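You operate a simulated robot arm through the tools that you are given. There is no shell and no other tool. Be economical: measure what you need, move in short steps, check, and stop when the job is done.

You run a simulated robot arm. Do the job below in one go: nothing can be reset, and whatever is moved stays where it is left.

TASK
Test-run the empty line in LINE mode, then turn the selector to OFF.
Fine: start outlet, screw, spinner and feeder in that order. Where these are worked on the way, their far stop is far enough and under half their travel is too little: selector.

The check looks at the end state, three seconds after you hand in, the way a careful person would. Anything else that was tipped, shoved, dropped, spilled or broken makes it a failure.

THE ROBOT
A 6-joint arm with a two-finger parallel gripper, fixed in place. Base frame: the origin is at the foot of the arm, x ahead of it, y to its left, z up. Readings come in m, degrees, newtons and seconds.
With the tool pointing down near the work surface it reaches from about 0.16 to 0.74 m from the base axis. Its first joint turns from -166.0 to 166.0 degrees. Payload 3.91 kg.
The tool frame sits at the grasp point between the pads (the TCP): z along the fingers, y along the line on which they close. The tips reach 0.03 m beyond it. Largest opening 0.11 m; finger width 0.02, thickness 0.01; the body of the gripper, 0.048 by 0.112 m, starts 0.055 m behind the TCP.
Orientation is told as [roll, pitch, yaw] about the base's x, y, z axes, in that order, counted from this pose: with the fingers straight down and closing along the base's y, the tool's x points along the base's -x, its y along +y and its z along -z.

THE INTERFACE
- The arm moves only by the tool jog_arm. Its argument "rows" is a list of rows, each an object of numbers (a shift or turn left out is 0, a gripper value left out holds the last): "dx", "dy", "dz": the shift along the base's x, y, z in m; "ax", "ay", "az": the turn, a rotation vector about the base's x, y, z in degrees; "hand": the gripper command, from -1 (shut) to 1 (fully open), values between in proportion. In form: [{"dx": .., "dy": .., "dz": .., "ax": .., "ay": .., "az": .., "hand": ..}, ...]. A call has 1 to 8 rows; each row is the pose to reach, as a shift and turn from the pose commanded when the call began. Rows are played at 5 a second. More than 0.05 m and 8.6 degrees between two rows, or a gripper value outside its range, and nothing of the call is played. A pose out of reach is approached as far as the arm can. The call stops where the force on the tool passes 50 N (or 10 N more than at its start, if that is more) or the arm is blocked; 0.2 s more then pass. Each finger travels about 0.045 m/s and halts on what it meets, pressing with about 34 N; the grip force reading is that of the motor and also rises with nothing between the fingers. The clock runs only during rows and for 0.2 s after the last one: add rows that repeat a pose to give the fingers time. The reply holds the time, the measured pose of the TCP, the force on the tool along the base axes, the opening and the grip force, in the units named above and with some noise, with the torque about the TCP (base axes, N m) and any sound that the robot's microphone picked up, and new pictures: "pictures" is both (left out), scene, wrist or none.
- Cameras (640 x 400 px; columns grow to the right, rows downward): "scene" is fixed at [0.0528, 0.5013, 1.6534]; the picture's right is [0.04, -1.00, 0.00], its down [-0.88, -0.04, -0.47] and it looks along [0.47, 0.02, -0.88] (base axes); focal length 370 px, centre (320, 200). "wrist" rides on the gripper at [0.071, 0.022, -0.107] in the tool frame; the picture's right is [-0.29, 0.96, 0.00], its down [-0.76, -0.23, -0.61] and it looks along [-0.58, -0.18, 0.79] (tool axes); focal length 243 px, centre (320, 200).
- move_column(by): slides the trunk up (or, below 0, down) by that many m; the arm rides with it, the base frame stays. It gives what a move gives, with no picture.
- point_at(camera, pixels): there is no depth. For up to 12 entries [column, row, z] of the newest picture of that camera ("zoom" is the newest enlarged one), the place [x, y] in the base frame at which the ray of that pixel passes the height z, good to about 0.002 m, but the place of the scene camera against the robot may be out by one fixed shift of up to 0.012 m in any direction. The clock stands still meanwhile.
- inspect(camera, box): a new picture of the part [left, top, right, bottom] of that camera's present view, enlarged. The clock stands still meanwhile.
- hand_in(): hands the job in; it is judged then, once.

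Work in short steps. Measure before you move; look again where a grasp or a placing could have gone wrong, and mend it. You have 80 turns and 200 pictures in all, those below and enlarged ones among them. Open the gripper and draw the arm clear of the work before you hand the job in, unless the task says otherwise; then end with one line.

The tools are called after "Request:" as name(argument=value, ...) on one line, values as JSON. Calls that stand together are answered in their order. jog_arm: Moves the arm, as the interface text tells. Its arguments: {"type":"object","properties":{"rows":{"type":"array"},"pictures":{"type":"string","enum":["both","scene","wrist","none"]}},"required":["rows"]} The other tools are called the same way: move_column (by) slides the trunk up or down; point_at (camera, pixels) gives the place at which the rays of pixels pass given heights; inspect (camera, box) takes an enlarged picture of a part of a camera's view; hand_in () hands the job in.

At the start:

```text
t: 0.0
tcp_pos: [0.3499, 0.3137, 1.2151]
tcp_rot: [0.1, 0.0, 0.1]
ft_force: [0.1, -0.9, 1.1]
moment: [0.01, -0.02, -0.01]
grip_width: 0.1099
grasp_force: 0.0
trunk travel left (down, up): [-0.525, 0.065]
```

scene: 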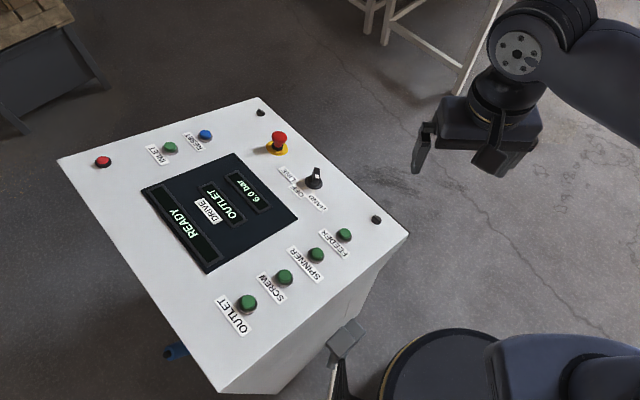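
wrist: 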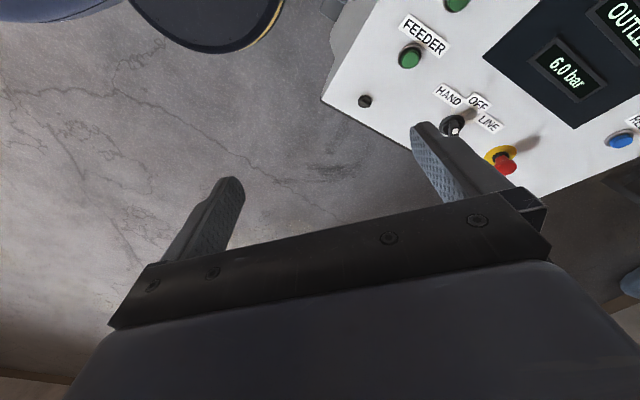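

The scene picture shows a panel with a selector near (314,178), green buttons at (247,303), (285,277), (316,255), (344,235), and an e-stop at (278,140). I enlarge the panel to read it.

Request:
inspect(camera="scene", box=[240, 110, 400, 210])

Request:
inspect(camera="scene", box=[130, 120, 370, 350])

Request:
inspect(camera="wrist", box=[320, 0, 640, 200])

```text
4.00 times, centred on (320, 160) of scene
```

zoom: 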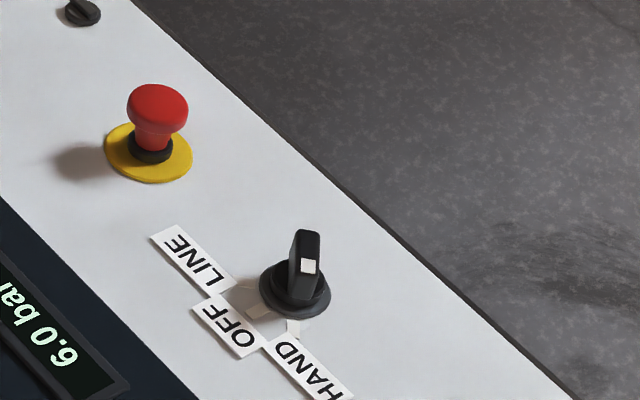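

```text
1.74 times, centred on (250, 235) of scene
```

zoom: 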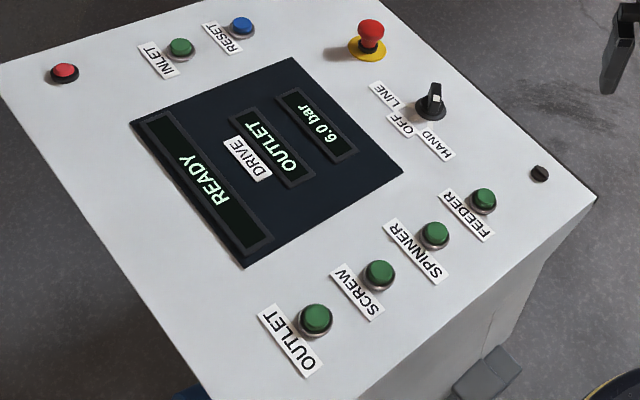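

```text
2.00 times, centred on (480, 100) of wrist
```

zoom: 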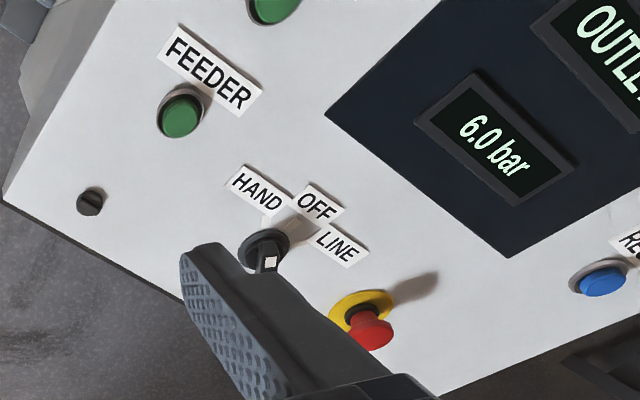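

I triangulate the panel using features seen in both cameras: feeder button, corner screw, selector base, e-stop base, reset button.

Request:
point_at(camera="scene", pixels=[[344, 234, 0.7], [344, 234, 0.9], [376, 220, 0.7], [376, 220, 0.9], [314, 182, 0.7], [314, 182, 0.9], [277, 148, 0.7], [277, 148, 0.9], [205, 134, 0.7], [205, 134, 0.9], [247, 303, 0.7], [247, 303, 0.9]])

Request:
point_at(camera="wrist", pixels=[[410, 58, 0.7], [410, 58, 0.9], [365, 101, 0.7], [365, 101, 0.9], [454, 124, 0.7], [454, 124, 0.9], [499, 154, 0.7], [499, 154, 0.9], [622, 139, 0.7], [622, 139, 0.9]])

```text
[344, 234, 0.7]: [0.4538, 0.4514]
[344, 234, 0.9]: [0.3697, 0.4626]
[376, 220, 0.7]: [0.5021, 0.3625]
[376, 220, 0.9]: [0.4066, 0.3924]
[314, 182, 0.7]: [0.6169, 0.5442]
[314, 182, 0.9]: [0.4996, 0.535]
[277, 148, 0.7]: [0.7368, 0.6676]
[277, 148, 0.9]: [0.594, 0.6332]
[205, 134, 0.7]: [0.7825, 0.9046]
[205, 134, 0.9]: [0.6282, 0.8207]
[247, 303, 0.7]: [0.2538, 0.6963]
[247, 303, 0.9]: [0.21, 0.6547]
```

```text
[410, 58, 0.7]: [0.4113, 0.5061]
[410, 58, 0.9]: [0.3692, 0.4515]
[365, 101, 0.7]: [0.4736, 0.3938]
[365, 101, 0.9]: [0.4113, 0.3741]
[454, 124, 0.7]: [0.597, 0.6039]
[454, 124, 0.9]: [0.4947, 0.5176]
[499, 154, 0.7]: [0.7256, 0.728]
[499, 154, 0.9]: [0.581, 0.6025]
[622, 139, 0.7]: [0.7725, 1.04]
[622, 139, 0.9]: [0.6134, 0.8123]
```

The panel lies around z≈0.87, possibly tilted. I move over it (staying high) to get a better second view and shut the fingers for pressing.

Request:
jog_arm(rows=[{"dx": -0.02, "dy": 0.045, "hand": -1}, {"dx": -0.04, "dy": 0.09}, {"dx": -0.06, "dy": 0.13}, {"dx": -0.08, "dy": 0.17}, {"dx": -0.1, "dy": 0.21}, {"dx": -0.1, "dy": 0.25}, {"dx": -0.1, "dy": 0.25}, {"dx": -0.1, "dy": 0.25}])

```text
t: 1.8
tcp_pos: [0.2496, 0.5638, 1.2172]
tcp_rot: [0.0, 0.1, 0.0]
ft_force: [0.0, 0.1, 0.8]
moment: [-0.02, 0.01, -0.01]
grip_width: 0.0
grasp_force: 34.2
trunk travel left (down, up): [-0.525, 0.065]
```

scene: 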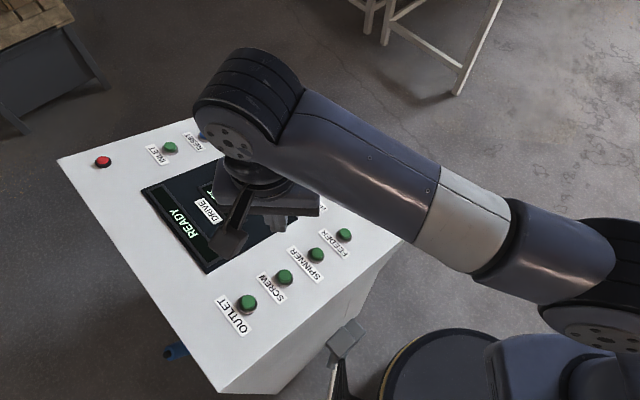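
wrist: 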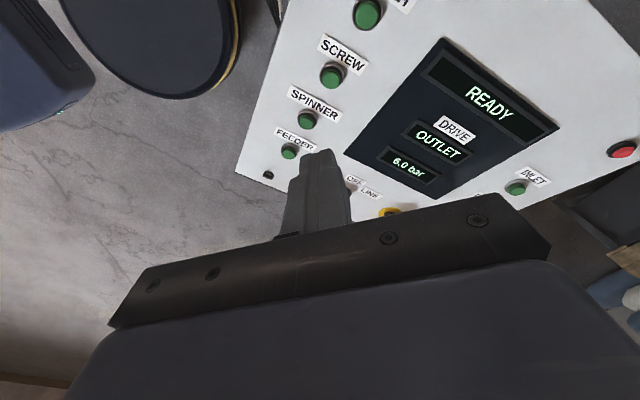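

I enlarge this view for precise pixels.

Request:
inspect(camera="wrist", box=[230, 0, 550, 200])

```text
2.00 times, centred on (390, 100) of wrist
```

zoom: 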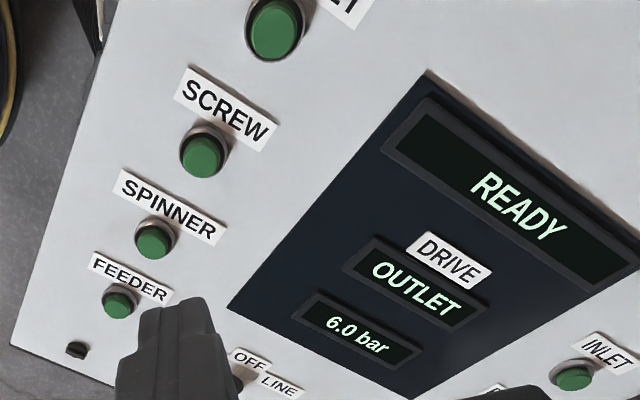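

Request:
point_at(camera="zoom", pixels=[[118, 302, 0.8], [118, 302, 0.9], [76, 349, 0.8], [76, 349, 0.9], [228, 306, 0.8], [228, 306, 0.9], [410, 398, 0.8], [410, 398, 0.9], [274, 30, 0.8], [274, 30, 0.9], [203, 157, 0.8], [203, 157, 0.9]])

Request:
point_at(camera="scene", pixels=[[247, 302, 0.8], [247, 302, 0.9], [285, 276, 0.8], [285, 276, 0.9], [344, 234, 0.8], [344, 234, 0.9], [206, 273, 0.8], [206, 273, 0.9], [141, 187, 0.8], [141, 187, 0.9], [102, 161, 0.8], [102, 161, 0.9]])

```text
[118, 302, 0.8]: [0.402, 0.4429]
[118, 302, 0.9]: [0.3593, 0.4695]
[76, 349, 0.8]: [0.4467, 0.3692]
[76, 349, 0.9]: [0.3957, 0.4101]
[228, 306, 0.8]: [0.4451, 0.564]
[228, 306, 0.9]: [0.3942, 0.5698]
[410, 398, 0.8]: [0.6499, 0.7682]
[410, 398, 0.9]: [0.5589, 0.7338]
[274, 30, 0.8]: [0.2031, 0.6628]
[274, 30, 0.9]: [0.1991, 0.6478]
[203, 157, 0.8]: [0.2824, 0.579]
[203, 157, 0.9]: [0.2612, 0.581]
```

```text
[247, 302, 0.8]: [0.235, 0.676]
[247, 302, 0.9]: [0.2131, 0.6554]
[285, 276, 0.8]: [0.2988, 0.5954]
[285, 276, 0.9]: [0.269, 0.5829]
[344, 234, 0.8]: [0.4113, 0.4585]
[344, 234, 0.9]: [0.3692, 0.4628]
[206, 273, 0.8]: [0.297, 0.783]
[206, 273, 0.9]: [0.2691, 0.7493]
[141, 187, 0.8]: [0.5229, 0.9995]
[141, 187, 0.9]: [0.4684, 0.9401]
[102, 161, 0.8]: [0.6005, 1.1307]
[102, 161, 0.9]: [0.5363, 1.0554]
```

Triangulation gives a panel tilted ~13° (rising toward -x,+y); selector near (0.52,0.535,0.845). I move to view the selector close, beside the fingers.

Request:
jog_arm(rows=[{"dx": 0.035, "dy": -0.025, "dz": -0.02}, {"dx": 0.07, "dy": -0.05, "dz": -0.04}, {"dx": 0.1, "dy": -0.07, "dz": -0.075}, {"dx": 0.13, "dy": -0.09, "dz": -0.11}, {"dx": 0.15, "dy": -0.1, "dz": -0.15}, {"dx": 0.17, "dy": -0.1, "dz": -0.18}, {"dx": 0.17, "dy": -0.1, "dz": -0.18}])

```text
refused: row 3 steps farther than a row can; nothing moved
```

Row 3 was slightly over the step limit; I use smaller steps.

Request:
jog_arm(rows=[{"dx": 0.03, "dy": -0.02, "dz": -0.025}, {"dx": 0.06, "dy": -0.04, "dz": -0.05}, {"dx": 0.09, "dy": -0.06, "dz": -0.075}, {"dx": 0.12, "dy": -0.08, "dz": -0.1}, {"dx": 0.145, "dy": -0.09, "dz": -0.135}, {"dx": 0.165, "dy": -0.1, "dz": -0.17}, {"dx": 0.165, "dy": -0.1, "dz": -0.17}])

Request:
inspect(camera="wrist", box=[320, 50, 640, 250])

```text
t: 3.4
tcp_pos: [0.4136, 0.4647, 1.0436]
tcp_rot: [0.0, 0.0, 0.0]
ft_force: [0.7, -0.2, -0.8]
moment: [0.04, 0.02, 0.0]
grip_width: 0.0
grasp_force: 34.2
trunk travel left (down, up): [-0.525, 0.065]
```

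scene: 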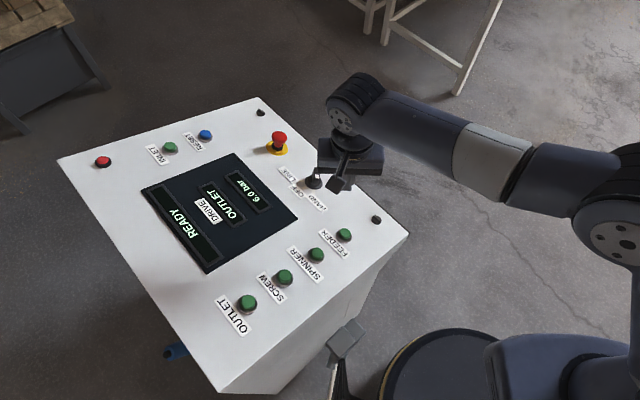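
wrist: 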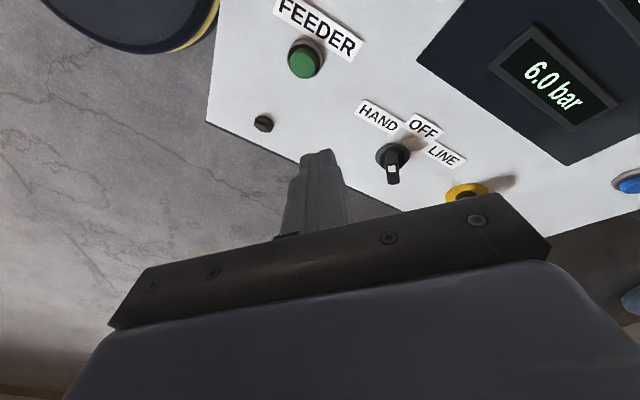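

```text
2.00 times, centred on (480, 150) of wrist
```

zoom: 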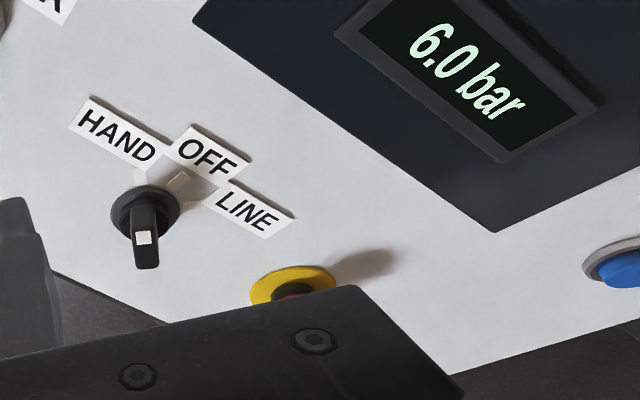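

Request:
inspect(camera="wrist", box=[345, 90, 473, 190])

Request:
inspect(camera="scene", box=[270, 155, 334, 215])

```text
4.00 times, centred on (409, 140) of wrist
```

zoom: 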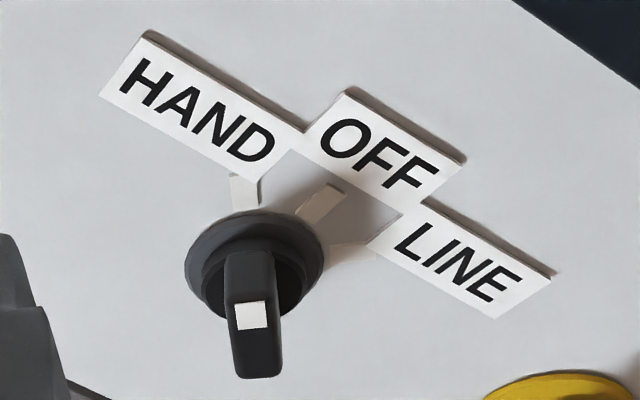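

```text
6.67 times, centred on (302, 185) of scene
```

zoom: 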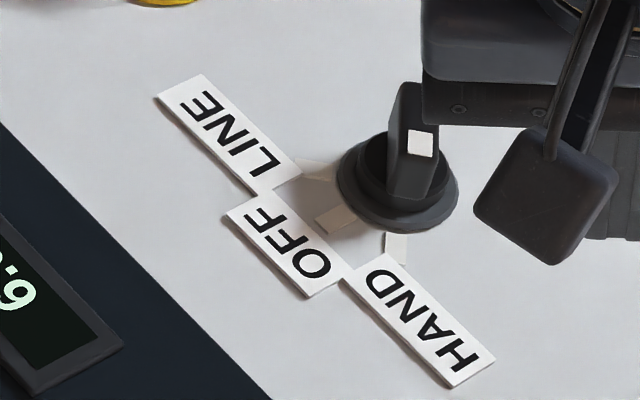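

The white mark sits on the HAND-facing end of the bar: the selector is at HAND. I measure tick directions and the knob position.

Request:
point_at(camera="wrist", pixels=[[392.75, 154.5, 0.845], [390.25, 137.5, 0.845], [409, 140.75, 0.845], [416.5, 153.25, 0.845], [391.5, 168.75, 0.845], [391.5, 168.75, 0.885], [392.75, 154.5, 0.885], [393.5, 183, 0.885], [265, 123, 0.829], [304, 58, 0.865], [304, 58, 0.885]])

Request:
point_at(camera="zoom", pixels=[[398, 187, 0.845], [397, 248, 0.845], [335, 218, 0.845], [318, 170, 0.845], [420, 143, 0.845], [420, 143, 0.885], [413, 90, 0.885]])

```text
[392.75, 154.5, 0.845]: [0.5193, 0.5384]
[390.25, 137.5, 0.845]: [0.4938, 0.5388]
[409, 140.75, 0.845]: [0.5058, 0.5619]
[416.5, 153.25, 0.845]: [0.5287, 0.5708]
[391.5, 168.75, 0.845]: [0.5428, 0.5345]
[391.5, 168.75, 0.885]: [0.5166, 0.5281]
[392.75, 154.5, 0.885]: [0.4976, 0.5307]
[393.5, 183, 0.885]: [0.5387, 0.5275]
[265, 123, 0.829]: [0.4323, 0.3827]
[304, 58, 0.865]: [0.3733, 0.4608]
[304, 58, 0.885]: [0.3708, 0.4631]
```

```text
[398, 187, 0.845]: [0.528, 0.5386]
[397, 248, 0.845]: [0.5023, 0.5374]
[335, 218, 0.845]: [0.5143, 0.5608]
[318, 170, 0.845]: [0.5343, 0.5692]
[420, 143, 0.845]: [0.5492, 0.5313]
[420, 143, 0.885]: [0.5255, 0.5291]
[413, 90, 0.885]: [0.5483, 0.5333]
```

Knob axis at about (0.523,0.5395,0.838) on the panel, bar along ~180° (HAND), OFF ≈132°, LINE ≈82°. I align the tool with the panel normal above the knob, fingers half-open along y.

Request:
jog_arm(rows=[{"dx": 0.032, "dy": 0.013, "dz": -0.01, "ax": 2.4, "ay": 2.2, "hand": 0.1}, {"dx": 0.064, "dy": 0.026, "dz": -0.02, "ax": 4.8, "ay": 4.4}, {"dx": 0.096, "dy": 0.04, "dz": -0.035, "ax": 7.2, "ay": 6.7}, {"dx": 0.129, "dy": 0.053, "dz": -0.05, "ax": 9.5, "ay": 8.9}, {"dx": 0.129, "dy": 0.053, "dz": -0.079, "ax": 9.5, "ay": 8.9}, {"dx": 0.129, "dy": 0.053, "dz": -0.079, "ax": 9.5, "ay": 8.9}])

```text
t: 4.8
tcp_pos: [0.5331, 0.5118, 0.9648]
tcp_rot: [9.5, 8.9, 0.6]
ft_force: [-1.0, 0.1, -0.2]
moment: [0.0, 0.02, 0.0]
grip_width: 0.06
grasp_force: 0.1
out of reach, approached as far as the arm can: row 4, 5, 6
trunk travel left (down, up): [-0.525, 0.065]
```

scene: 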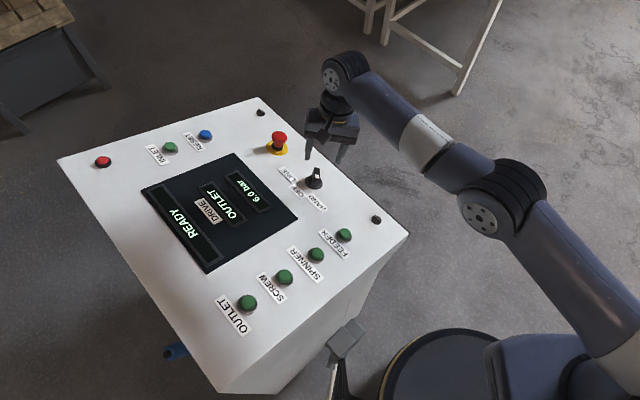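
wrist: 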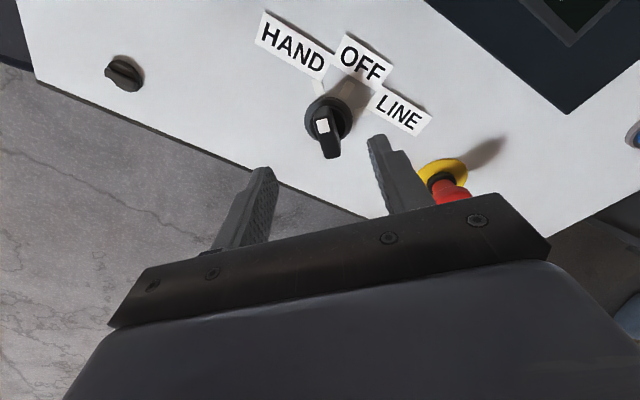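

Reach limits at radius ~0.739 here. I test whether lower height reaches farther by going down toward just above the knob.

Request:
jog_arm(rows=[{"dx": 0.0, "dy": 0.005, "dz": -0.02}, {"dx": 0.003, "dy": 0.012, "dz": -0.042}, {"dx": 0.003, "dy": 0.012, "dz": -0.042}], pictures="wrist")

```text
t: 5.6
tcp_pos: [0.5321, 0.5176, 0.9213]
tcp_rot: [9.6, 8.7, 0.7]
ft_force: [-0.9, -0.4, -0.3]
moment: [-0.01, 0.03, -0.04]
grip_width: 0.0606
grasp_force: 0.1
out of reach, approached as far as the arm can: row 2, 3
trunk travel left (down, up): [-0.525, 0.065]
```

wrist: 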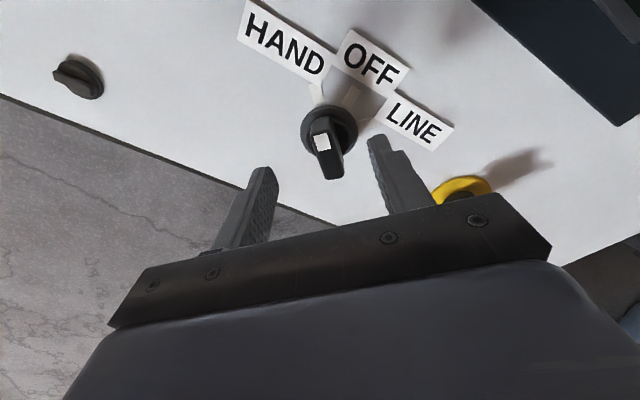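

Reach grows as the wrist goes lower relative to the trunk, so raising the trunk should help. I raise it fully.

Request:
move_column(by=0.065)

```text
t: 6.6
tcp_pos: [0.533, 0.5185, 0.9865]
tcp_rot: [9.5, 8.9, 0.8]
ft_force: [0.6, -1.5, 0.2]
moment: [0.01, -0.02, -0.03]
grip_width: 0.0605
grasp_force: 0.0
trunk travel left (down, up): [-0.59, 0.0]
```

Request:
jog_arm(rows=[{"dx": 0.0, "dy": 0.0, "dz": -0.03}, {"dx": 0.0, "dy": 0.0, "dz": -0.05}, {"dx": 0.003, "dy": 0.007, "dz": -0.065}, {"dx": 0.003, "dy": 0.007, "dz": -0.065}])

Request:
inspect(camera="wrist", box=[220, 60, 480, 220])

Request:
inspect(camera="scene", box=[270, 120, 370, 210])

```text
t: 7.6
tcp_pos: [0.5301, 0.5216, 0.9207]
tcp_rot: [9.7, 8.6, 0.6]
ft_force: [-0.8, -0.2, 0.2]
moment: [-0.01, -0.01, -0.01]
grip_width: 0.0603
grasp_force: 0.1
out of reach, approached as far as the arm can: row 3, 4
trunk travel left (down, up): [-0.59, 0.0]
```

scene: 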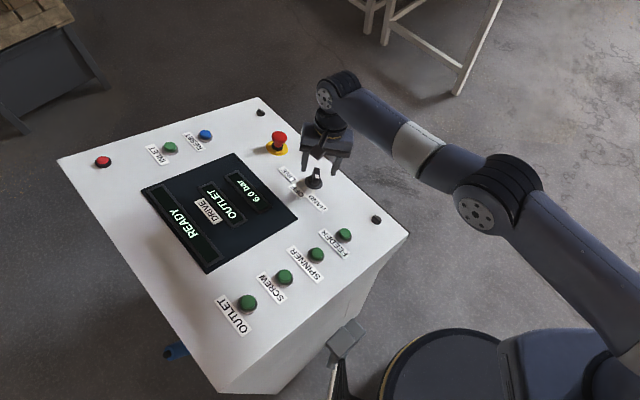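
wrist: 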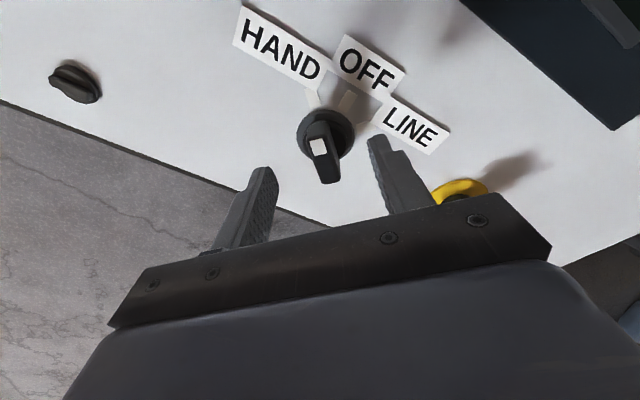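

```text
2.46 times, centred on (350, 140) of wrist
```

zoom: 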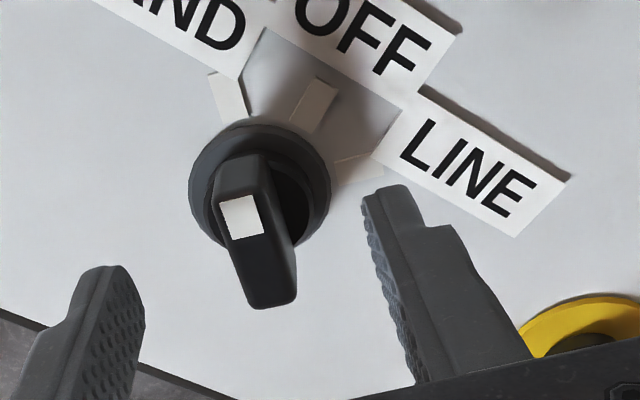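

```text
4.44 times, centred on (320, 165) of scene
```

zoom: 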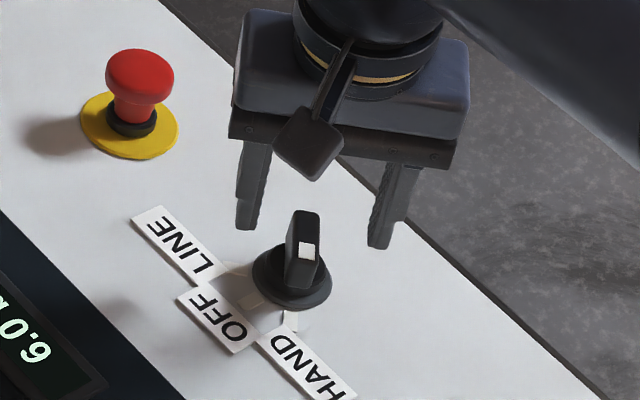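

I locate the bar's top face in robot coordinates.

Request:
point_at(camera="wrist", pixels=[[324.8, 162.4, 0.87], [324.8, 162.4, 0.88], [324.8, 162.4, 0.89], [317.5, 142.5, 0.88], [331.3, 182, 0.88], [325.5, 131, 0.84], [312, 99, 0.846], [349, 103, 0.846], [365, 128, 0.846], [325.5, 131, 0.85]])

Request:
point_at(camera="zoom", pixels=[[306, 232, 0.87], [306, 232, 0.88], [306, 232, 0.89], [304, 212, 0.88], [310, 250, 0.88]])

```text
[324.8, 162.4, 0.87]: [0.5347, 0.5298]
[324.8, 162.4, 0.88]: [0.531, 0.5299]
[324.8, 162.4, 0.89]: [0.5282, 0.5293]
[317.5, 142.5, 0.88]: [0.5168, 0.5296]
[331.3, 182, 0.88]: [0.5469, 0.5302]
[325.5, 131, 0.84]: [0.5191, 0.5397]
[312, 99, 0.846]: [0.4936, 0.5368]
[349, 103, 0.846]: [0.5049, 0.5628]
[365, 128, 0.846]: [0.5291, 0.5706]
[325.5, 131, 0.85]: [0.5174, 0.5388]
```

```text
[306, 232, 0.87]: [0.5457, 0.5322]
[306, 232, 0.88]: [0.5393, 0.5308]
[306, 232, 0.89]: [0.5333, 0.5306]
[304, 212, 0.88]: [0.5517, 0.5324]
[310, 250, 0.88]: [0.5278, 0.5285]
```

Bar top centre ≈(0.530,0.531,0.88). I lean the tool outward 4° to gain reach and descend with fingers straddling the bar.

Request:
jog_arm(rows=[{"dx": 0.0, "dy": 0.004, "dz": 0.0, "ax": 1.4, "ay": -1.4}, {"dx": 0.0, "dy": 0.009, "dz": -0.004, "ax": 2.8, "ay": -2.8}, {"dx": 0.0, "dy": 0.009, "dz": -0.018, "ax": 2.8, "ay": -2.8}, {"dx": 0.0, "dy": 0.009, "dz": -0.032, "ax": 2.8, "ay": -2.8}, {"dx": 0.0, "dy": 0.009, "dz": -0.032, "ax": 2.8, "ay": -2.8}])

Request:
inspect(camera="wrist", box=[220, 60, 480, 220])

Request:
inspect(camera="scene", box=[270, 120, 370, 210])

```text
t: 8.8
tcp_pos: [0.5293, 0.5277, 0.8916]
tcp_rot: [12.4, 6.0, 1.1]
ft_force: [0.4, 0.3, -0.3]
moment: [0.01, 0.0, 0.01]
grip_width: 0.0602
grasp_force: 0.1
trunk travel left (down, up): [-0.59, 0.0]
```

scene: 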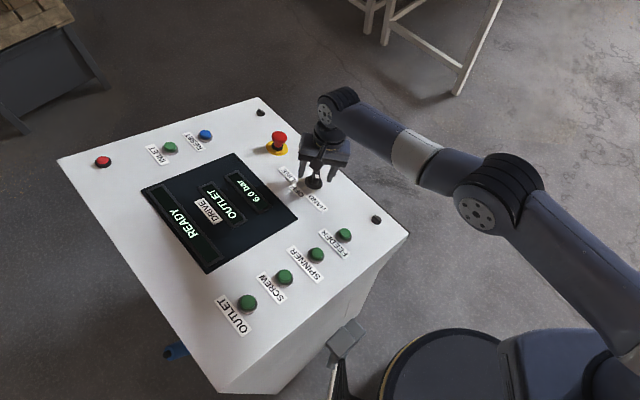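
wrist: 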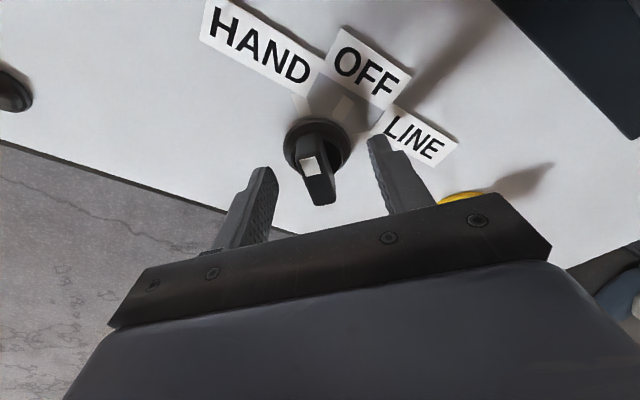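

```text
2.46 times, centred on (350, 140) of wrist
```

zoom: 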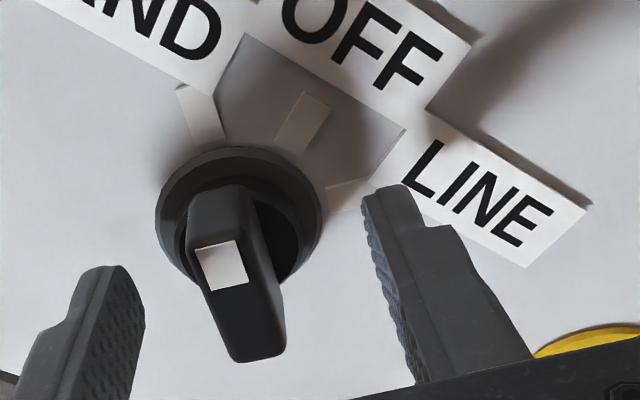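

```text
4.44 times, centred on (320, 165) of scene
```

zoom: 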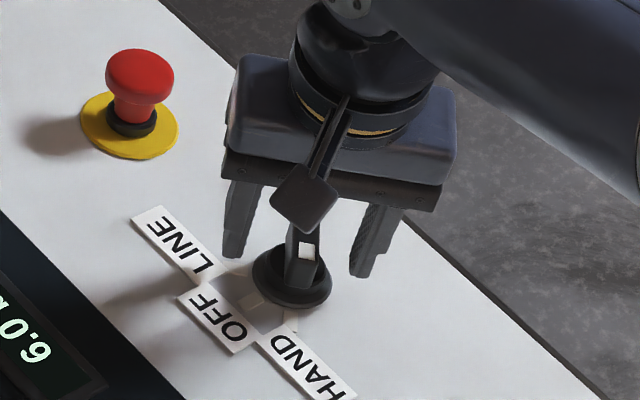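

The bar is centred between the fingers. I close on it.

Request:
jog_arm(rows=[{"hand": -0.3}, {"hand": -0.6}, {"hand": -1}, {"hand": -1}, {"hand": -1}])

```text
t: 10.0
tcp_pos: [0.5293, 0.5266, 0.8904]
tcp_rot: [12.3, 6.1, 0.9]
ft_force: [-3.5, -15.8, -3.5]
moment: [0.4, 0.46, -0.71]
grip_width: 0.016
grasp_force: 45.9
trunk travel left (down, up): [-0.59, 0.0]
```

scene: 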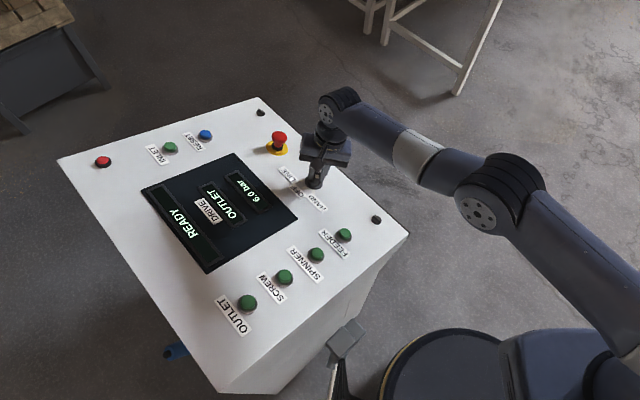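
wrist: 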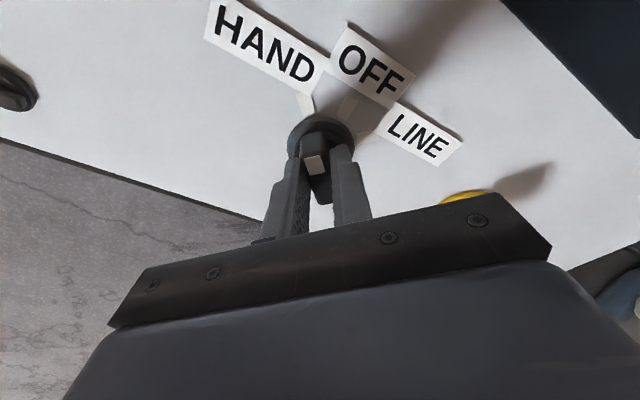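

Gripped at 16 mm. I shift 1.5 mm to relieve the side load and turn gradually about the tool axis (clockwise from above) toward OFF/LINE.

Request:
jog_arm(rows=[{"dy": -0.0015}, {"dy": -0.0015, "ax": -0.72, "ay": 1.5, "az": -6.8}, {"dy": -0.0015, "ax": -1.44, "ay": 3.0, "az": -13.6}, {"dy": -0.0015, "ax": -2.06, "ay": 4.28, "az": -19.4}])

```text
t: 11.0
tcp_pos: [0.5298, 0.5275, 0.8913]
tcp_rot: [9.5, 9.9, -18.8]
ft_force: [-11.4, -19.3, -6.1]
moment: [-1.78, -0.7, 0.15]
grip_width: 0.0162
grasp_force: 45.3
trunk travel left (down, up): [-0.59, 0.0]
```

scene: 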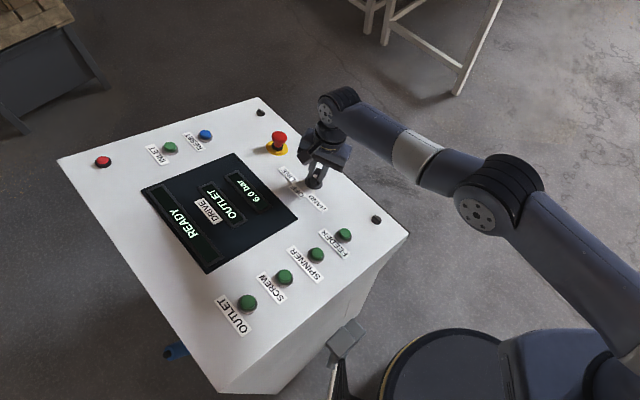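
wrist: 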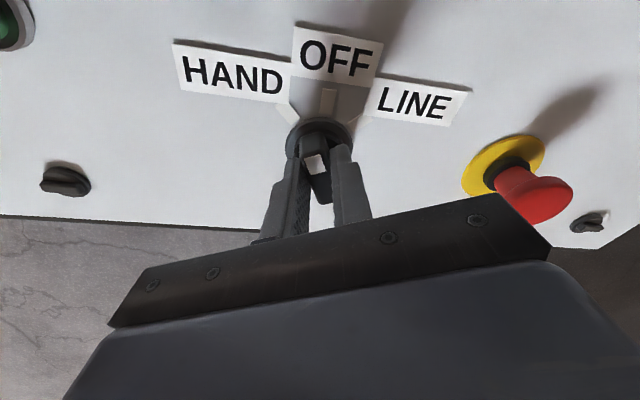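

The knob follows. I continue the turn with a slight relief shift.

Request:
jog_arm(rows=[{"dx": -0.001, "dy": -0.003}, {"dx": -0.001, "dy": -0.003, "ax": -0.82, "ay": 1.71, "az": -7.77}, {"dx": -0.001, "dy": -0.003, "ax": -1.64, "ay": 3.42, "az": -15.54}, {"dx": -0.001, "dy": -0.003, "ax": -2.46, "ay": 5.13, "az": -23.3}])

```text
t: 12.0
tcp_pos: [0.5292, 0.528, 0.8904]
tcp_rot: [5.0, 13.0, -43.1]
ft_force: [2.3, 7.8, -8.4]
moment: [-1.34, -0.44, 0.23]
grip_width: 0.0171
grasp_force: 44.8
trunk travel left (down, up): [-0.59, 0.0]
```

scene: 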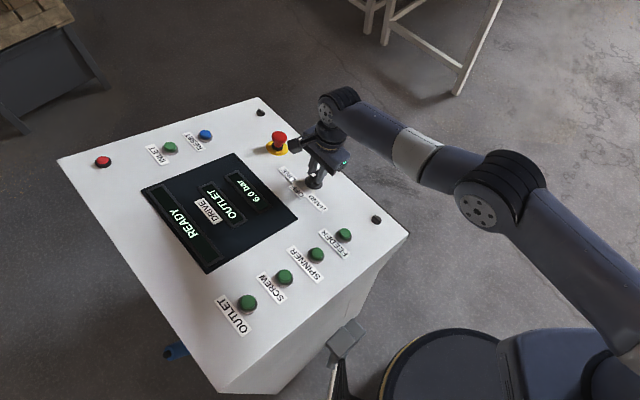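
wrist: 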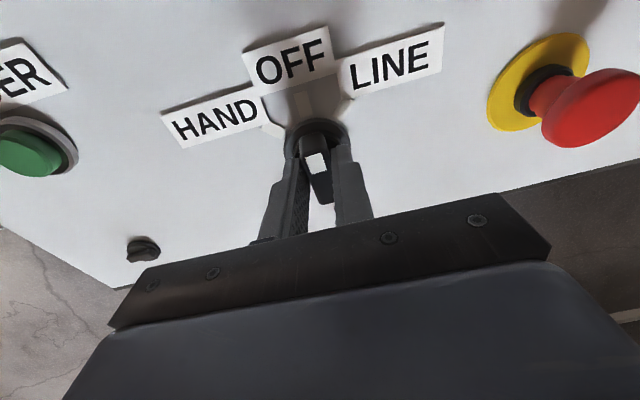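

Forces are low now. Continue turning another 24° and check clearance to the e-stop.

Request:
jog_arm(rows=[{"ax": -0.82, "ay": 1.71, "az": -7.77}, {"ax": -1.64, "ay": 3.42, "az": -15.54}, {"ax": -2.46, "ay": 5.13, "az": -23.3}])

```text
t: 12.8
tcp_pos: [0.5319, 0.5274, 0.8907]
tcp_rot: [-0.7, 13.9, -67.7]
ft_force: [15.2, 22.7, -0.7]
moment: [-0.87, -0.04, 0.33]
grip_width: 0.018
grasp_force: 45.3
trunk travel left (down, up): [-0.59, 0.0]
```

scene: 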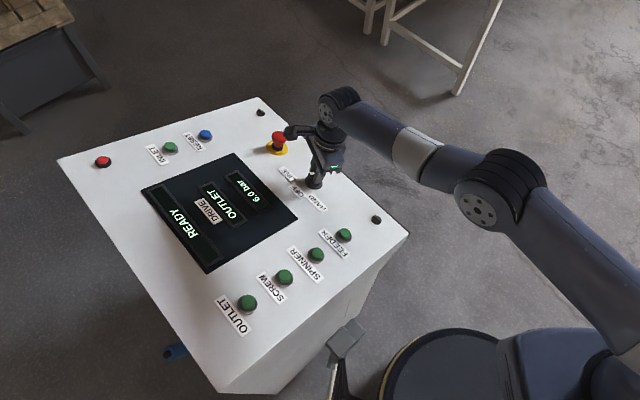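
wrist: 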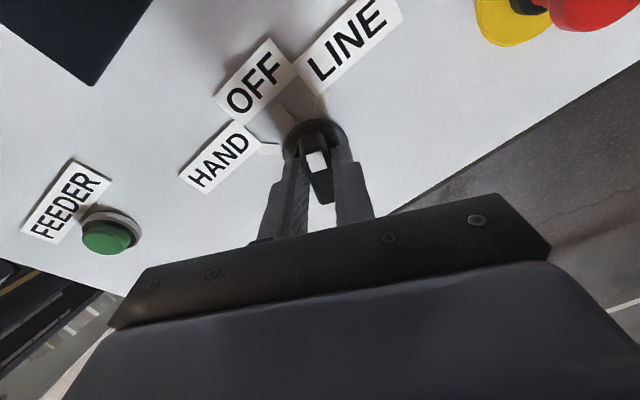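

LINE tick at (322,105) is still a bit right of alignment (~305). I shift to relieve side load and turn on ~12°.

Request:
jog_arm(rows=[{"dx": 0.002, "dy": 0.003}, {"dx": 0.002, "dy": 0.003, "ax": -0.62, "ay": 1.28, "az": -5.8}, {"dx": 0.002, "dy": 0.003, "ax": -1.24, "ay": 2.57, "az": -11.65}, {"dx": 0.002, "dy": 0.003, "ax": -1.24, "ay": 2.57, "az": -11.65}])

Request:
inspect(camera="wrist", box=[240, 40, 400, 240])

```text
t: 13.8
tcp_pos: [0.5318, 0.5279, 0.8912]
tcp_rot: [-3.8, 13.4, -80.2]
ft_force: [8.3, 9.2, 7.9]
moment: [-1.13, 0.34, 0.43]
grip_width: 0.0181
grasp_force: 45.1
trunk travel left (down, up): [-0.59, 0.0]
```

scene: 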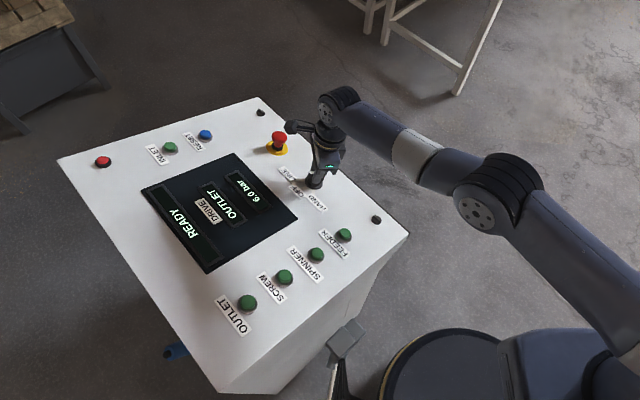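
wrist: 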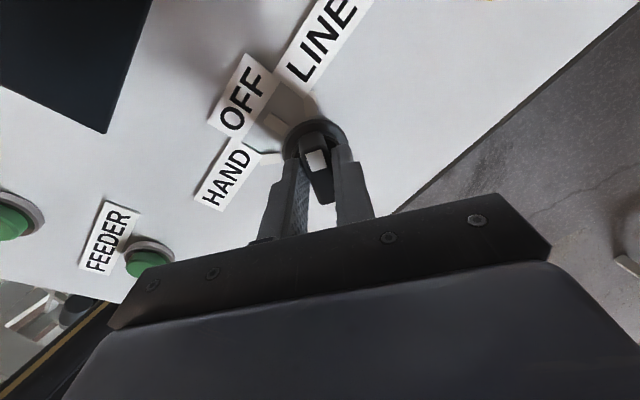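

```text
2.00 times, centred on (320, 140) of wrist
```

zoom: 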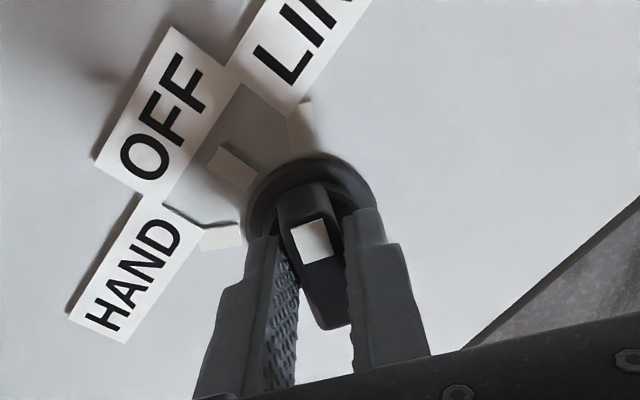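

Nearly at LINE. I turn a little more to reach the stop.

Request:
jog_arm(rows=[{"dx": 0.001, "dy": 0.001, "ax": -0.52, "ay": 1.07, "az": -4.86}, {"dx": 0.001, "dy": 0.001, "ax": -1.03, "ay": 2.14, "az": -9.71}, {"dx": 0.001, "dy": 0.001, "ax": -1.03, "ay": 2.14, "az": -9.71}])

Request:
inspect(camera="wrist", box=[240, 40, 400, 240])

```text
t: 14.6
tcp_pos: [0.5326, 0.5289, 0.8903]
tcp_rot: [-6.1, 12.5, -90.3]
ft_force: [1.2, -4.1, 10.8]
moment: [-1.32, 0.8, 0.43]
grip_width: 0.018
grasp_force: 44.8
trunk travel left (down, up): [-0.59, 0.0]
```

scene: 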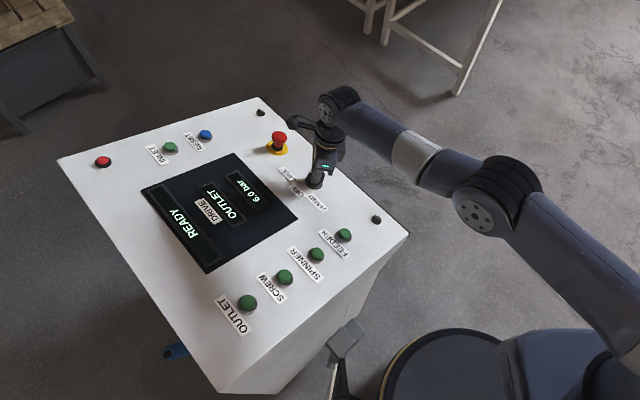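
wrist: 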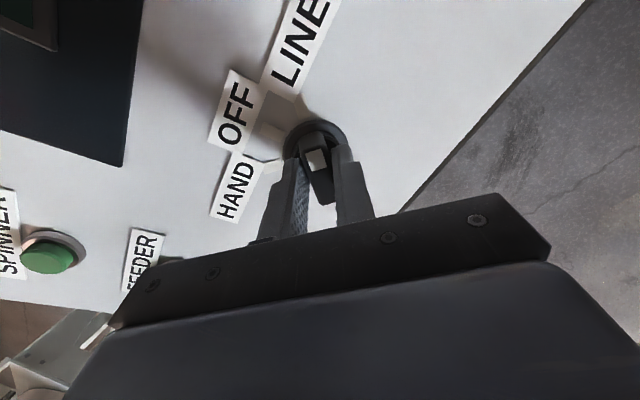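

```text
2.00 times, centred on (320, 140) of wrist
```

zoom: 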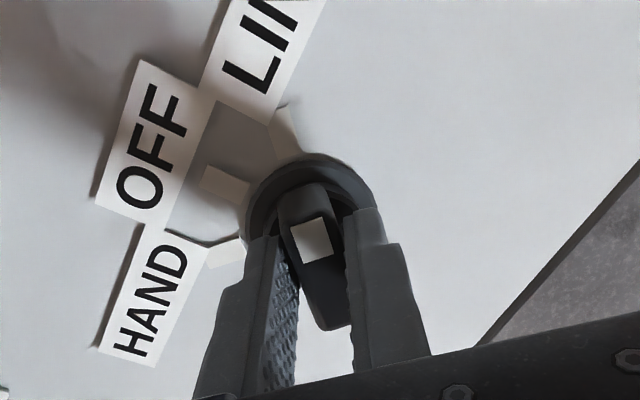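

Request:
jog_arm(rows=[{"ax": -0.52, "ay": 1.07, "az": -4.86}, {"ax": -0.82, "ay": 1.71, "az": -7.77}, {"ax": -0.82, "ay": 1.71, "az": -7.77}])

Request:
inspect(camera="wrist", box=[240, 40, 400, 240])

```text
t: 15.4
tcp_pos: [0.5332, 0.5297, 0.8916]
tcp_rot: [-7.6, 11.6, -98.4]
ft_force: [0.4, -1.8, 9.2]
moment: [-0.21, 0.51, 1.52]
grip_width: 0.0199
grasp_force: 45.0
trunk travel left (down, up): [-0.59, 0.0]
```

scene: 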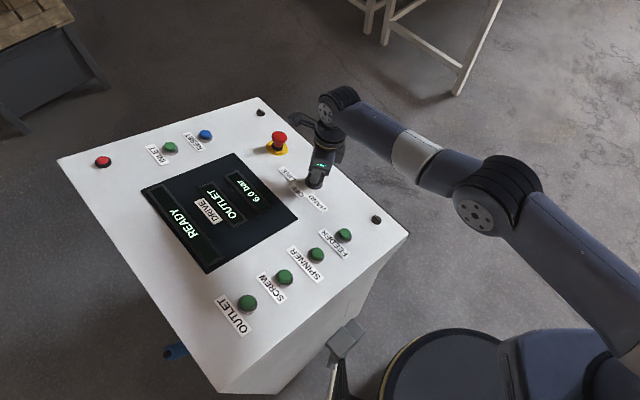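
wrist: 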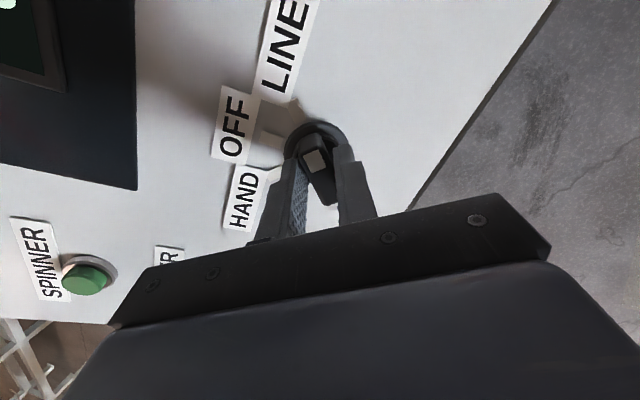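

```text
2.00 times, centred on (320, 140) of wrist
```

zoom: 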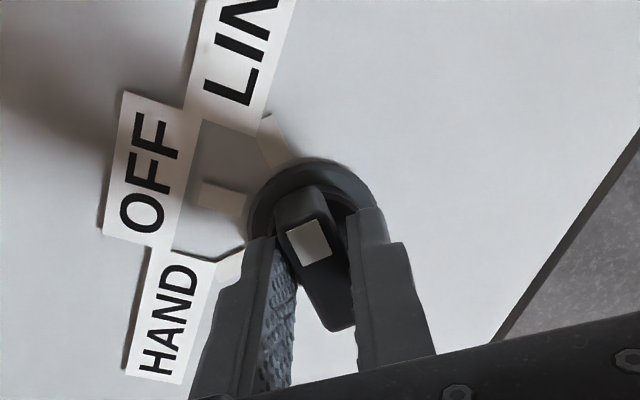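

Torque rose to 1.5 Nm and the bar twisted in the pads: the LINE stop is reached. I ease back 5°, open and lift along the normal.

Request:
jog_arm(rows=[{"ax": 0.52, "ay": -1.07, "az": 4.86, "hand": -0.6}, {"ax": 0.52, "ay": -1.07, "az": 4.86, "hand": 0.1}, {"ax": 0.52, "ay": -1.07, "az": 4.86, "hand": 0.1}, {"ax": 0.52, "ay": -1.07, "az": 4.86, "hand": 0.1}, {"dx": 0.003, "dy": -0.005, "dz": 0.025, "ax": 0.52, "ay": -1.07, "az": 4.86}, {"dx": 0.0, "dy": -0.01, "dz": 0.06, "ax": 0.52, "ay": -1.07, "az": 4.86}, {"dx": -0.02, "dy": -0.02, "dz": 0.1, "ax": 0.52, "ay": -1.07, "az": 4.86}])

Request:
inspect(camera="wrist", box=[220, 30, 480, 190])

Request:
inspect(camera="scene", box=[130, 120, 370, 350])

```text
t: 17.0
tcp_pos: [0.511, 0.5085, 0.9919]
tcp_rot: [-6.7, 12.2, -93.3]
ft_force: [0.3, 0.7, -0.4]
moment: [0.03, -0.02, 0.0]
grip_width: 0.0607
grasp_force: 0.1
trunk travel left (down, up): [-0.59, 0.0]
```

scene: 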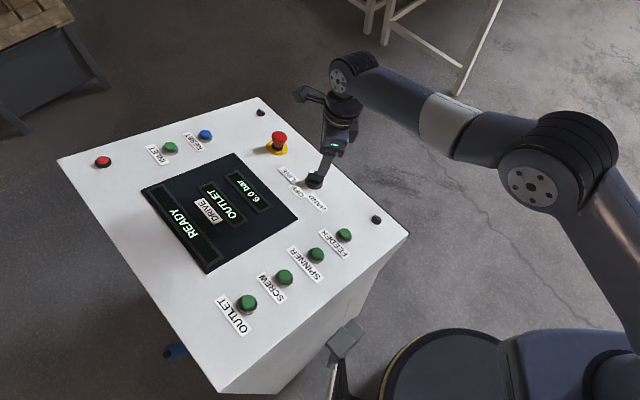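
wrist: 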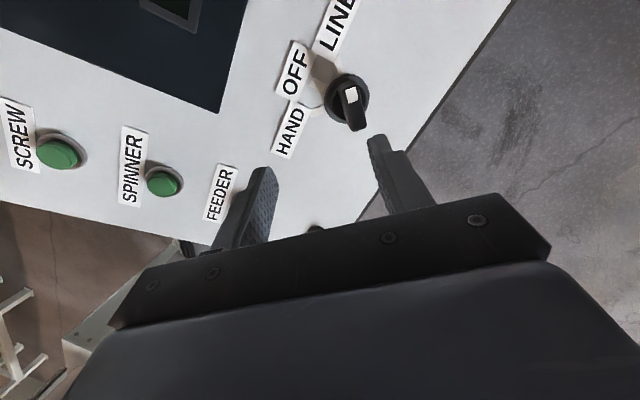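

```text
2.46 times, centred on (350, 110) of wrist
```

zoom: 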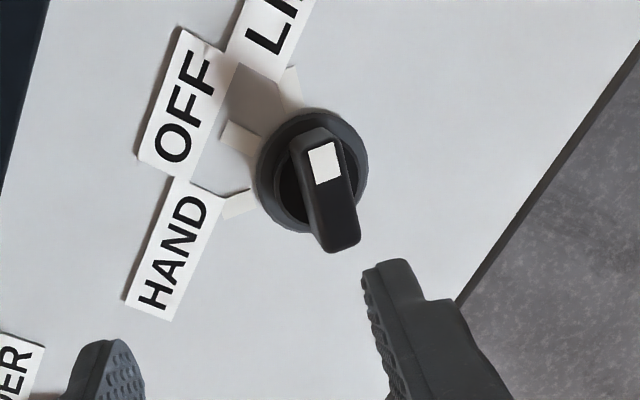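

```text
1.74 times, centred on (250, 235) of scene
```

zoom: 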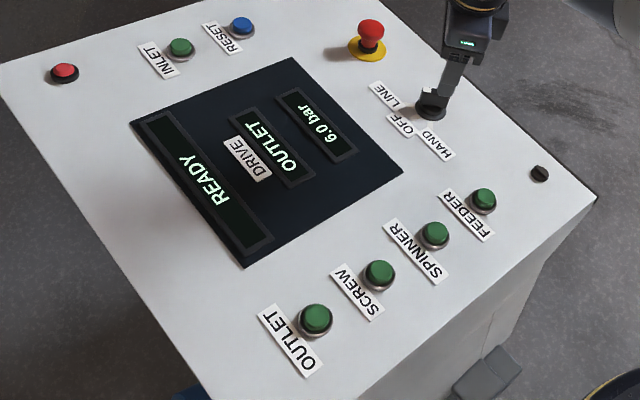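

Selector points at LINE. Keeping this orientation, I shut the fingers and move above the OUTLET button (est. top at (0.1985,0.647,0.926)).

Request:
jog_arm(rows=[{"dx": -0.03, "dy": 0.012, "dz": 0.02, "hand": -1}, {"dx": -0.073, "dy": 0.029, "dz": 0.03}, {"dx": -0.116, "dy": 0.046, "dz": 0.04}, {"dx": -0.16, "dy": 0.064, "dz": 0.04}, {"dx": -0.205, "dy": 0.082, "dz": 0.04}, {"dx": -0.25, "dy": 0.1, "dz": 0.04}, {"dx": -0.295, "dy": 0.117, "dz": 0.04}, {"dx": -0.303, "dy": 0.12, "dz": 0.03}])

Request:
inspect(camera="scene", box=[200, 210, 360, 330])

```text
t: 18.8
tcp_pos: [0.2073, 0.6292, 1.0166]
tcp_rot: [-6.6, 12.3, -93.3]
ft_force: [0.2, -0.1, -0.1]
moment: [-0.03, 0.0, 0.0]
grip_width: 0.0
grasp_force: 33.9
trunk travel left (down, up): [-0.59, 0.0]
```

scene: 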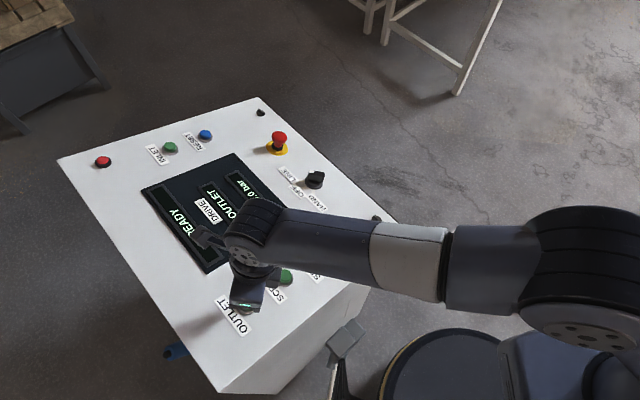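
wrist: 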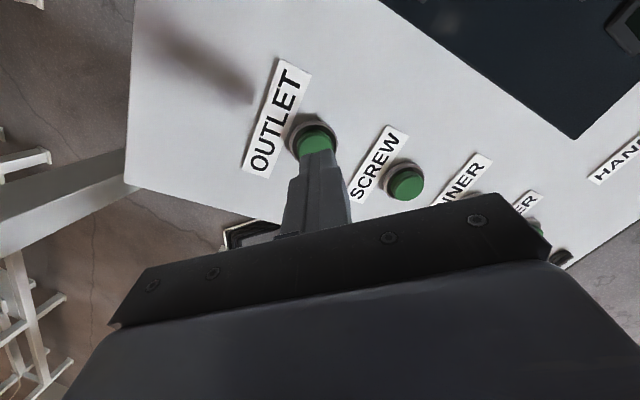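

```text
3.33 times, centred on (280, 270) of scene
```

zoom: 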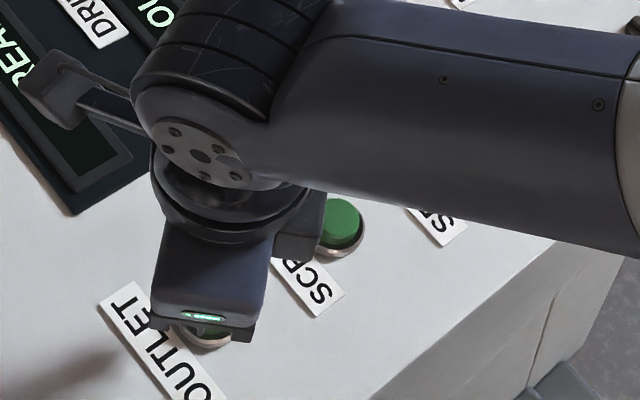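

I read the button positions from this close wrist view.

Request:
point_at(camera="wrist", pixels=[[315, 143, 0.926], [315, 143, 0.936], [315, 133, 0.91], [405, 185, 0.9], [405, 185, 0.91], [538, 230, 0.866]])

Request:
inspect(camera="wrist", box=[260, 90, 440, 220])

```text
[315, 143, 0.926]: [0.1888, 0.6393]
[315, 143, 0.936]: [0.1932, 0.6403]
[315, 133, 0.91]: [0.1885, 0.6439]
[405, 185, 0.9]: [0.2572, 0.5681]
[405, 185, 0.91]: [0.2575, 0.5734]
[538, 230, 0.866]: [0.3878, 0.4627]
```

```text
3.08 times, centred on (350, 155) of wrist
```

zoom: 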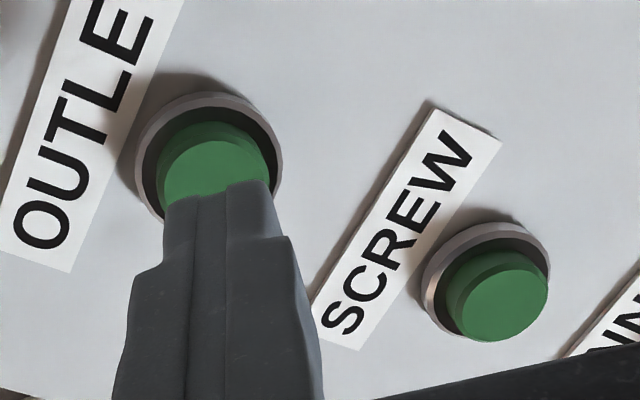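

Request:
point_at(camera="wrist", pixels=[[315, 151, 0.92], [315, 151, 0.93], [315, 151, 0.94], [410, 186.8, 0.9], [410, 186.8, 0.91], [410, 186.8, 0.92]])

```text
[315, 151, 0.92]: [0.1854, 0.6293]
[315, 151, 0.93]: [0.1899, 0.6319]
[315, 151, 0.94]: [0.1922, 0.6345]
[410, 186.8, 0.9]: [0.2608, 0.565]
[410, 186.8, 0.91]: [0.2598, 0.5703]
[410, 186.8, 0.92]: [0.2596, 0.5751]
```

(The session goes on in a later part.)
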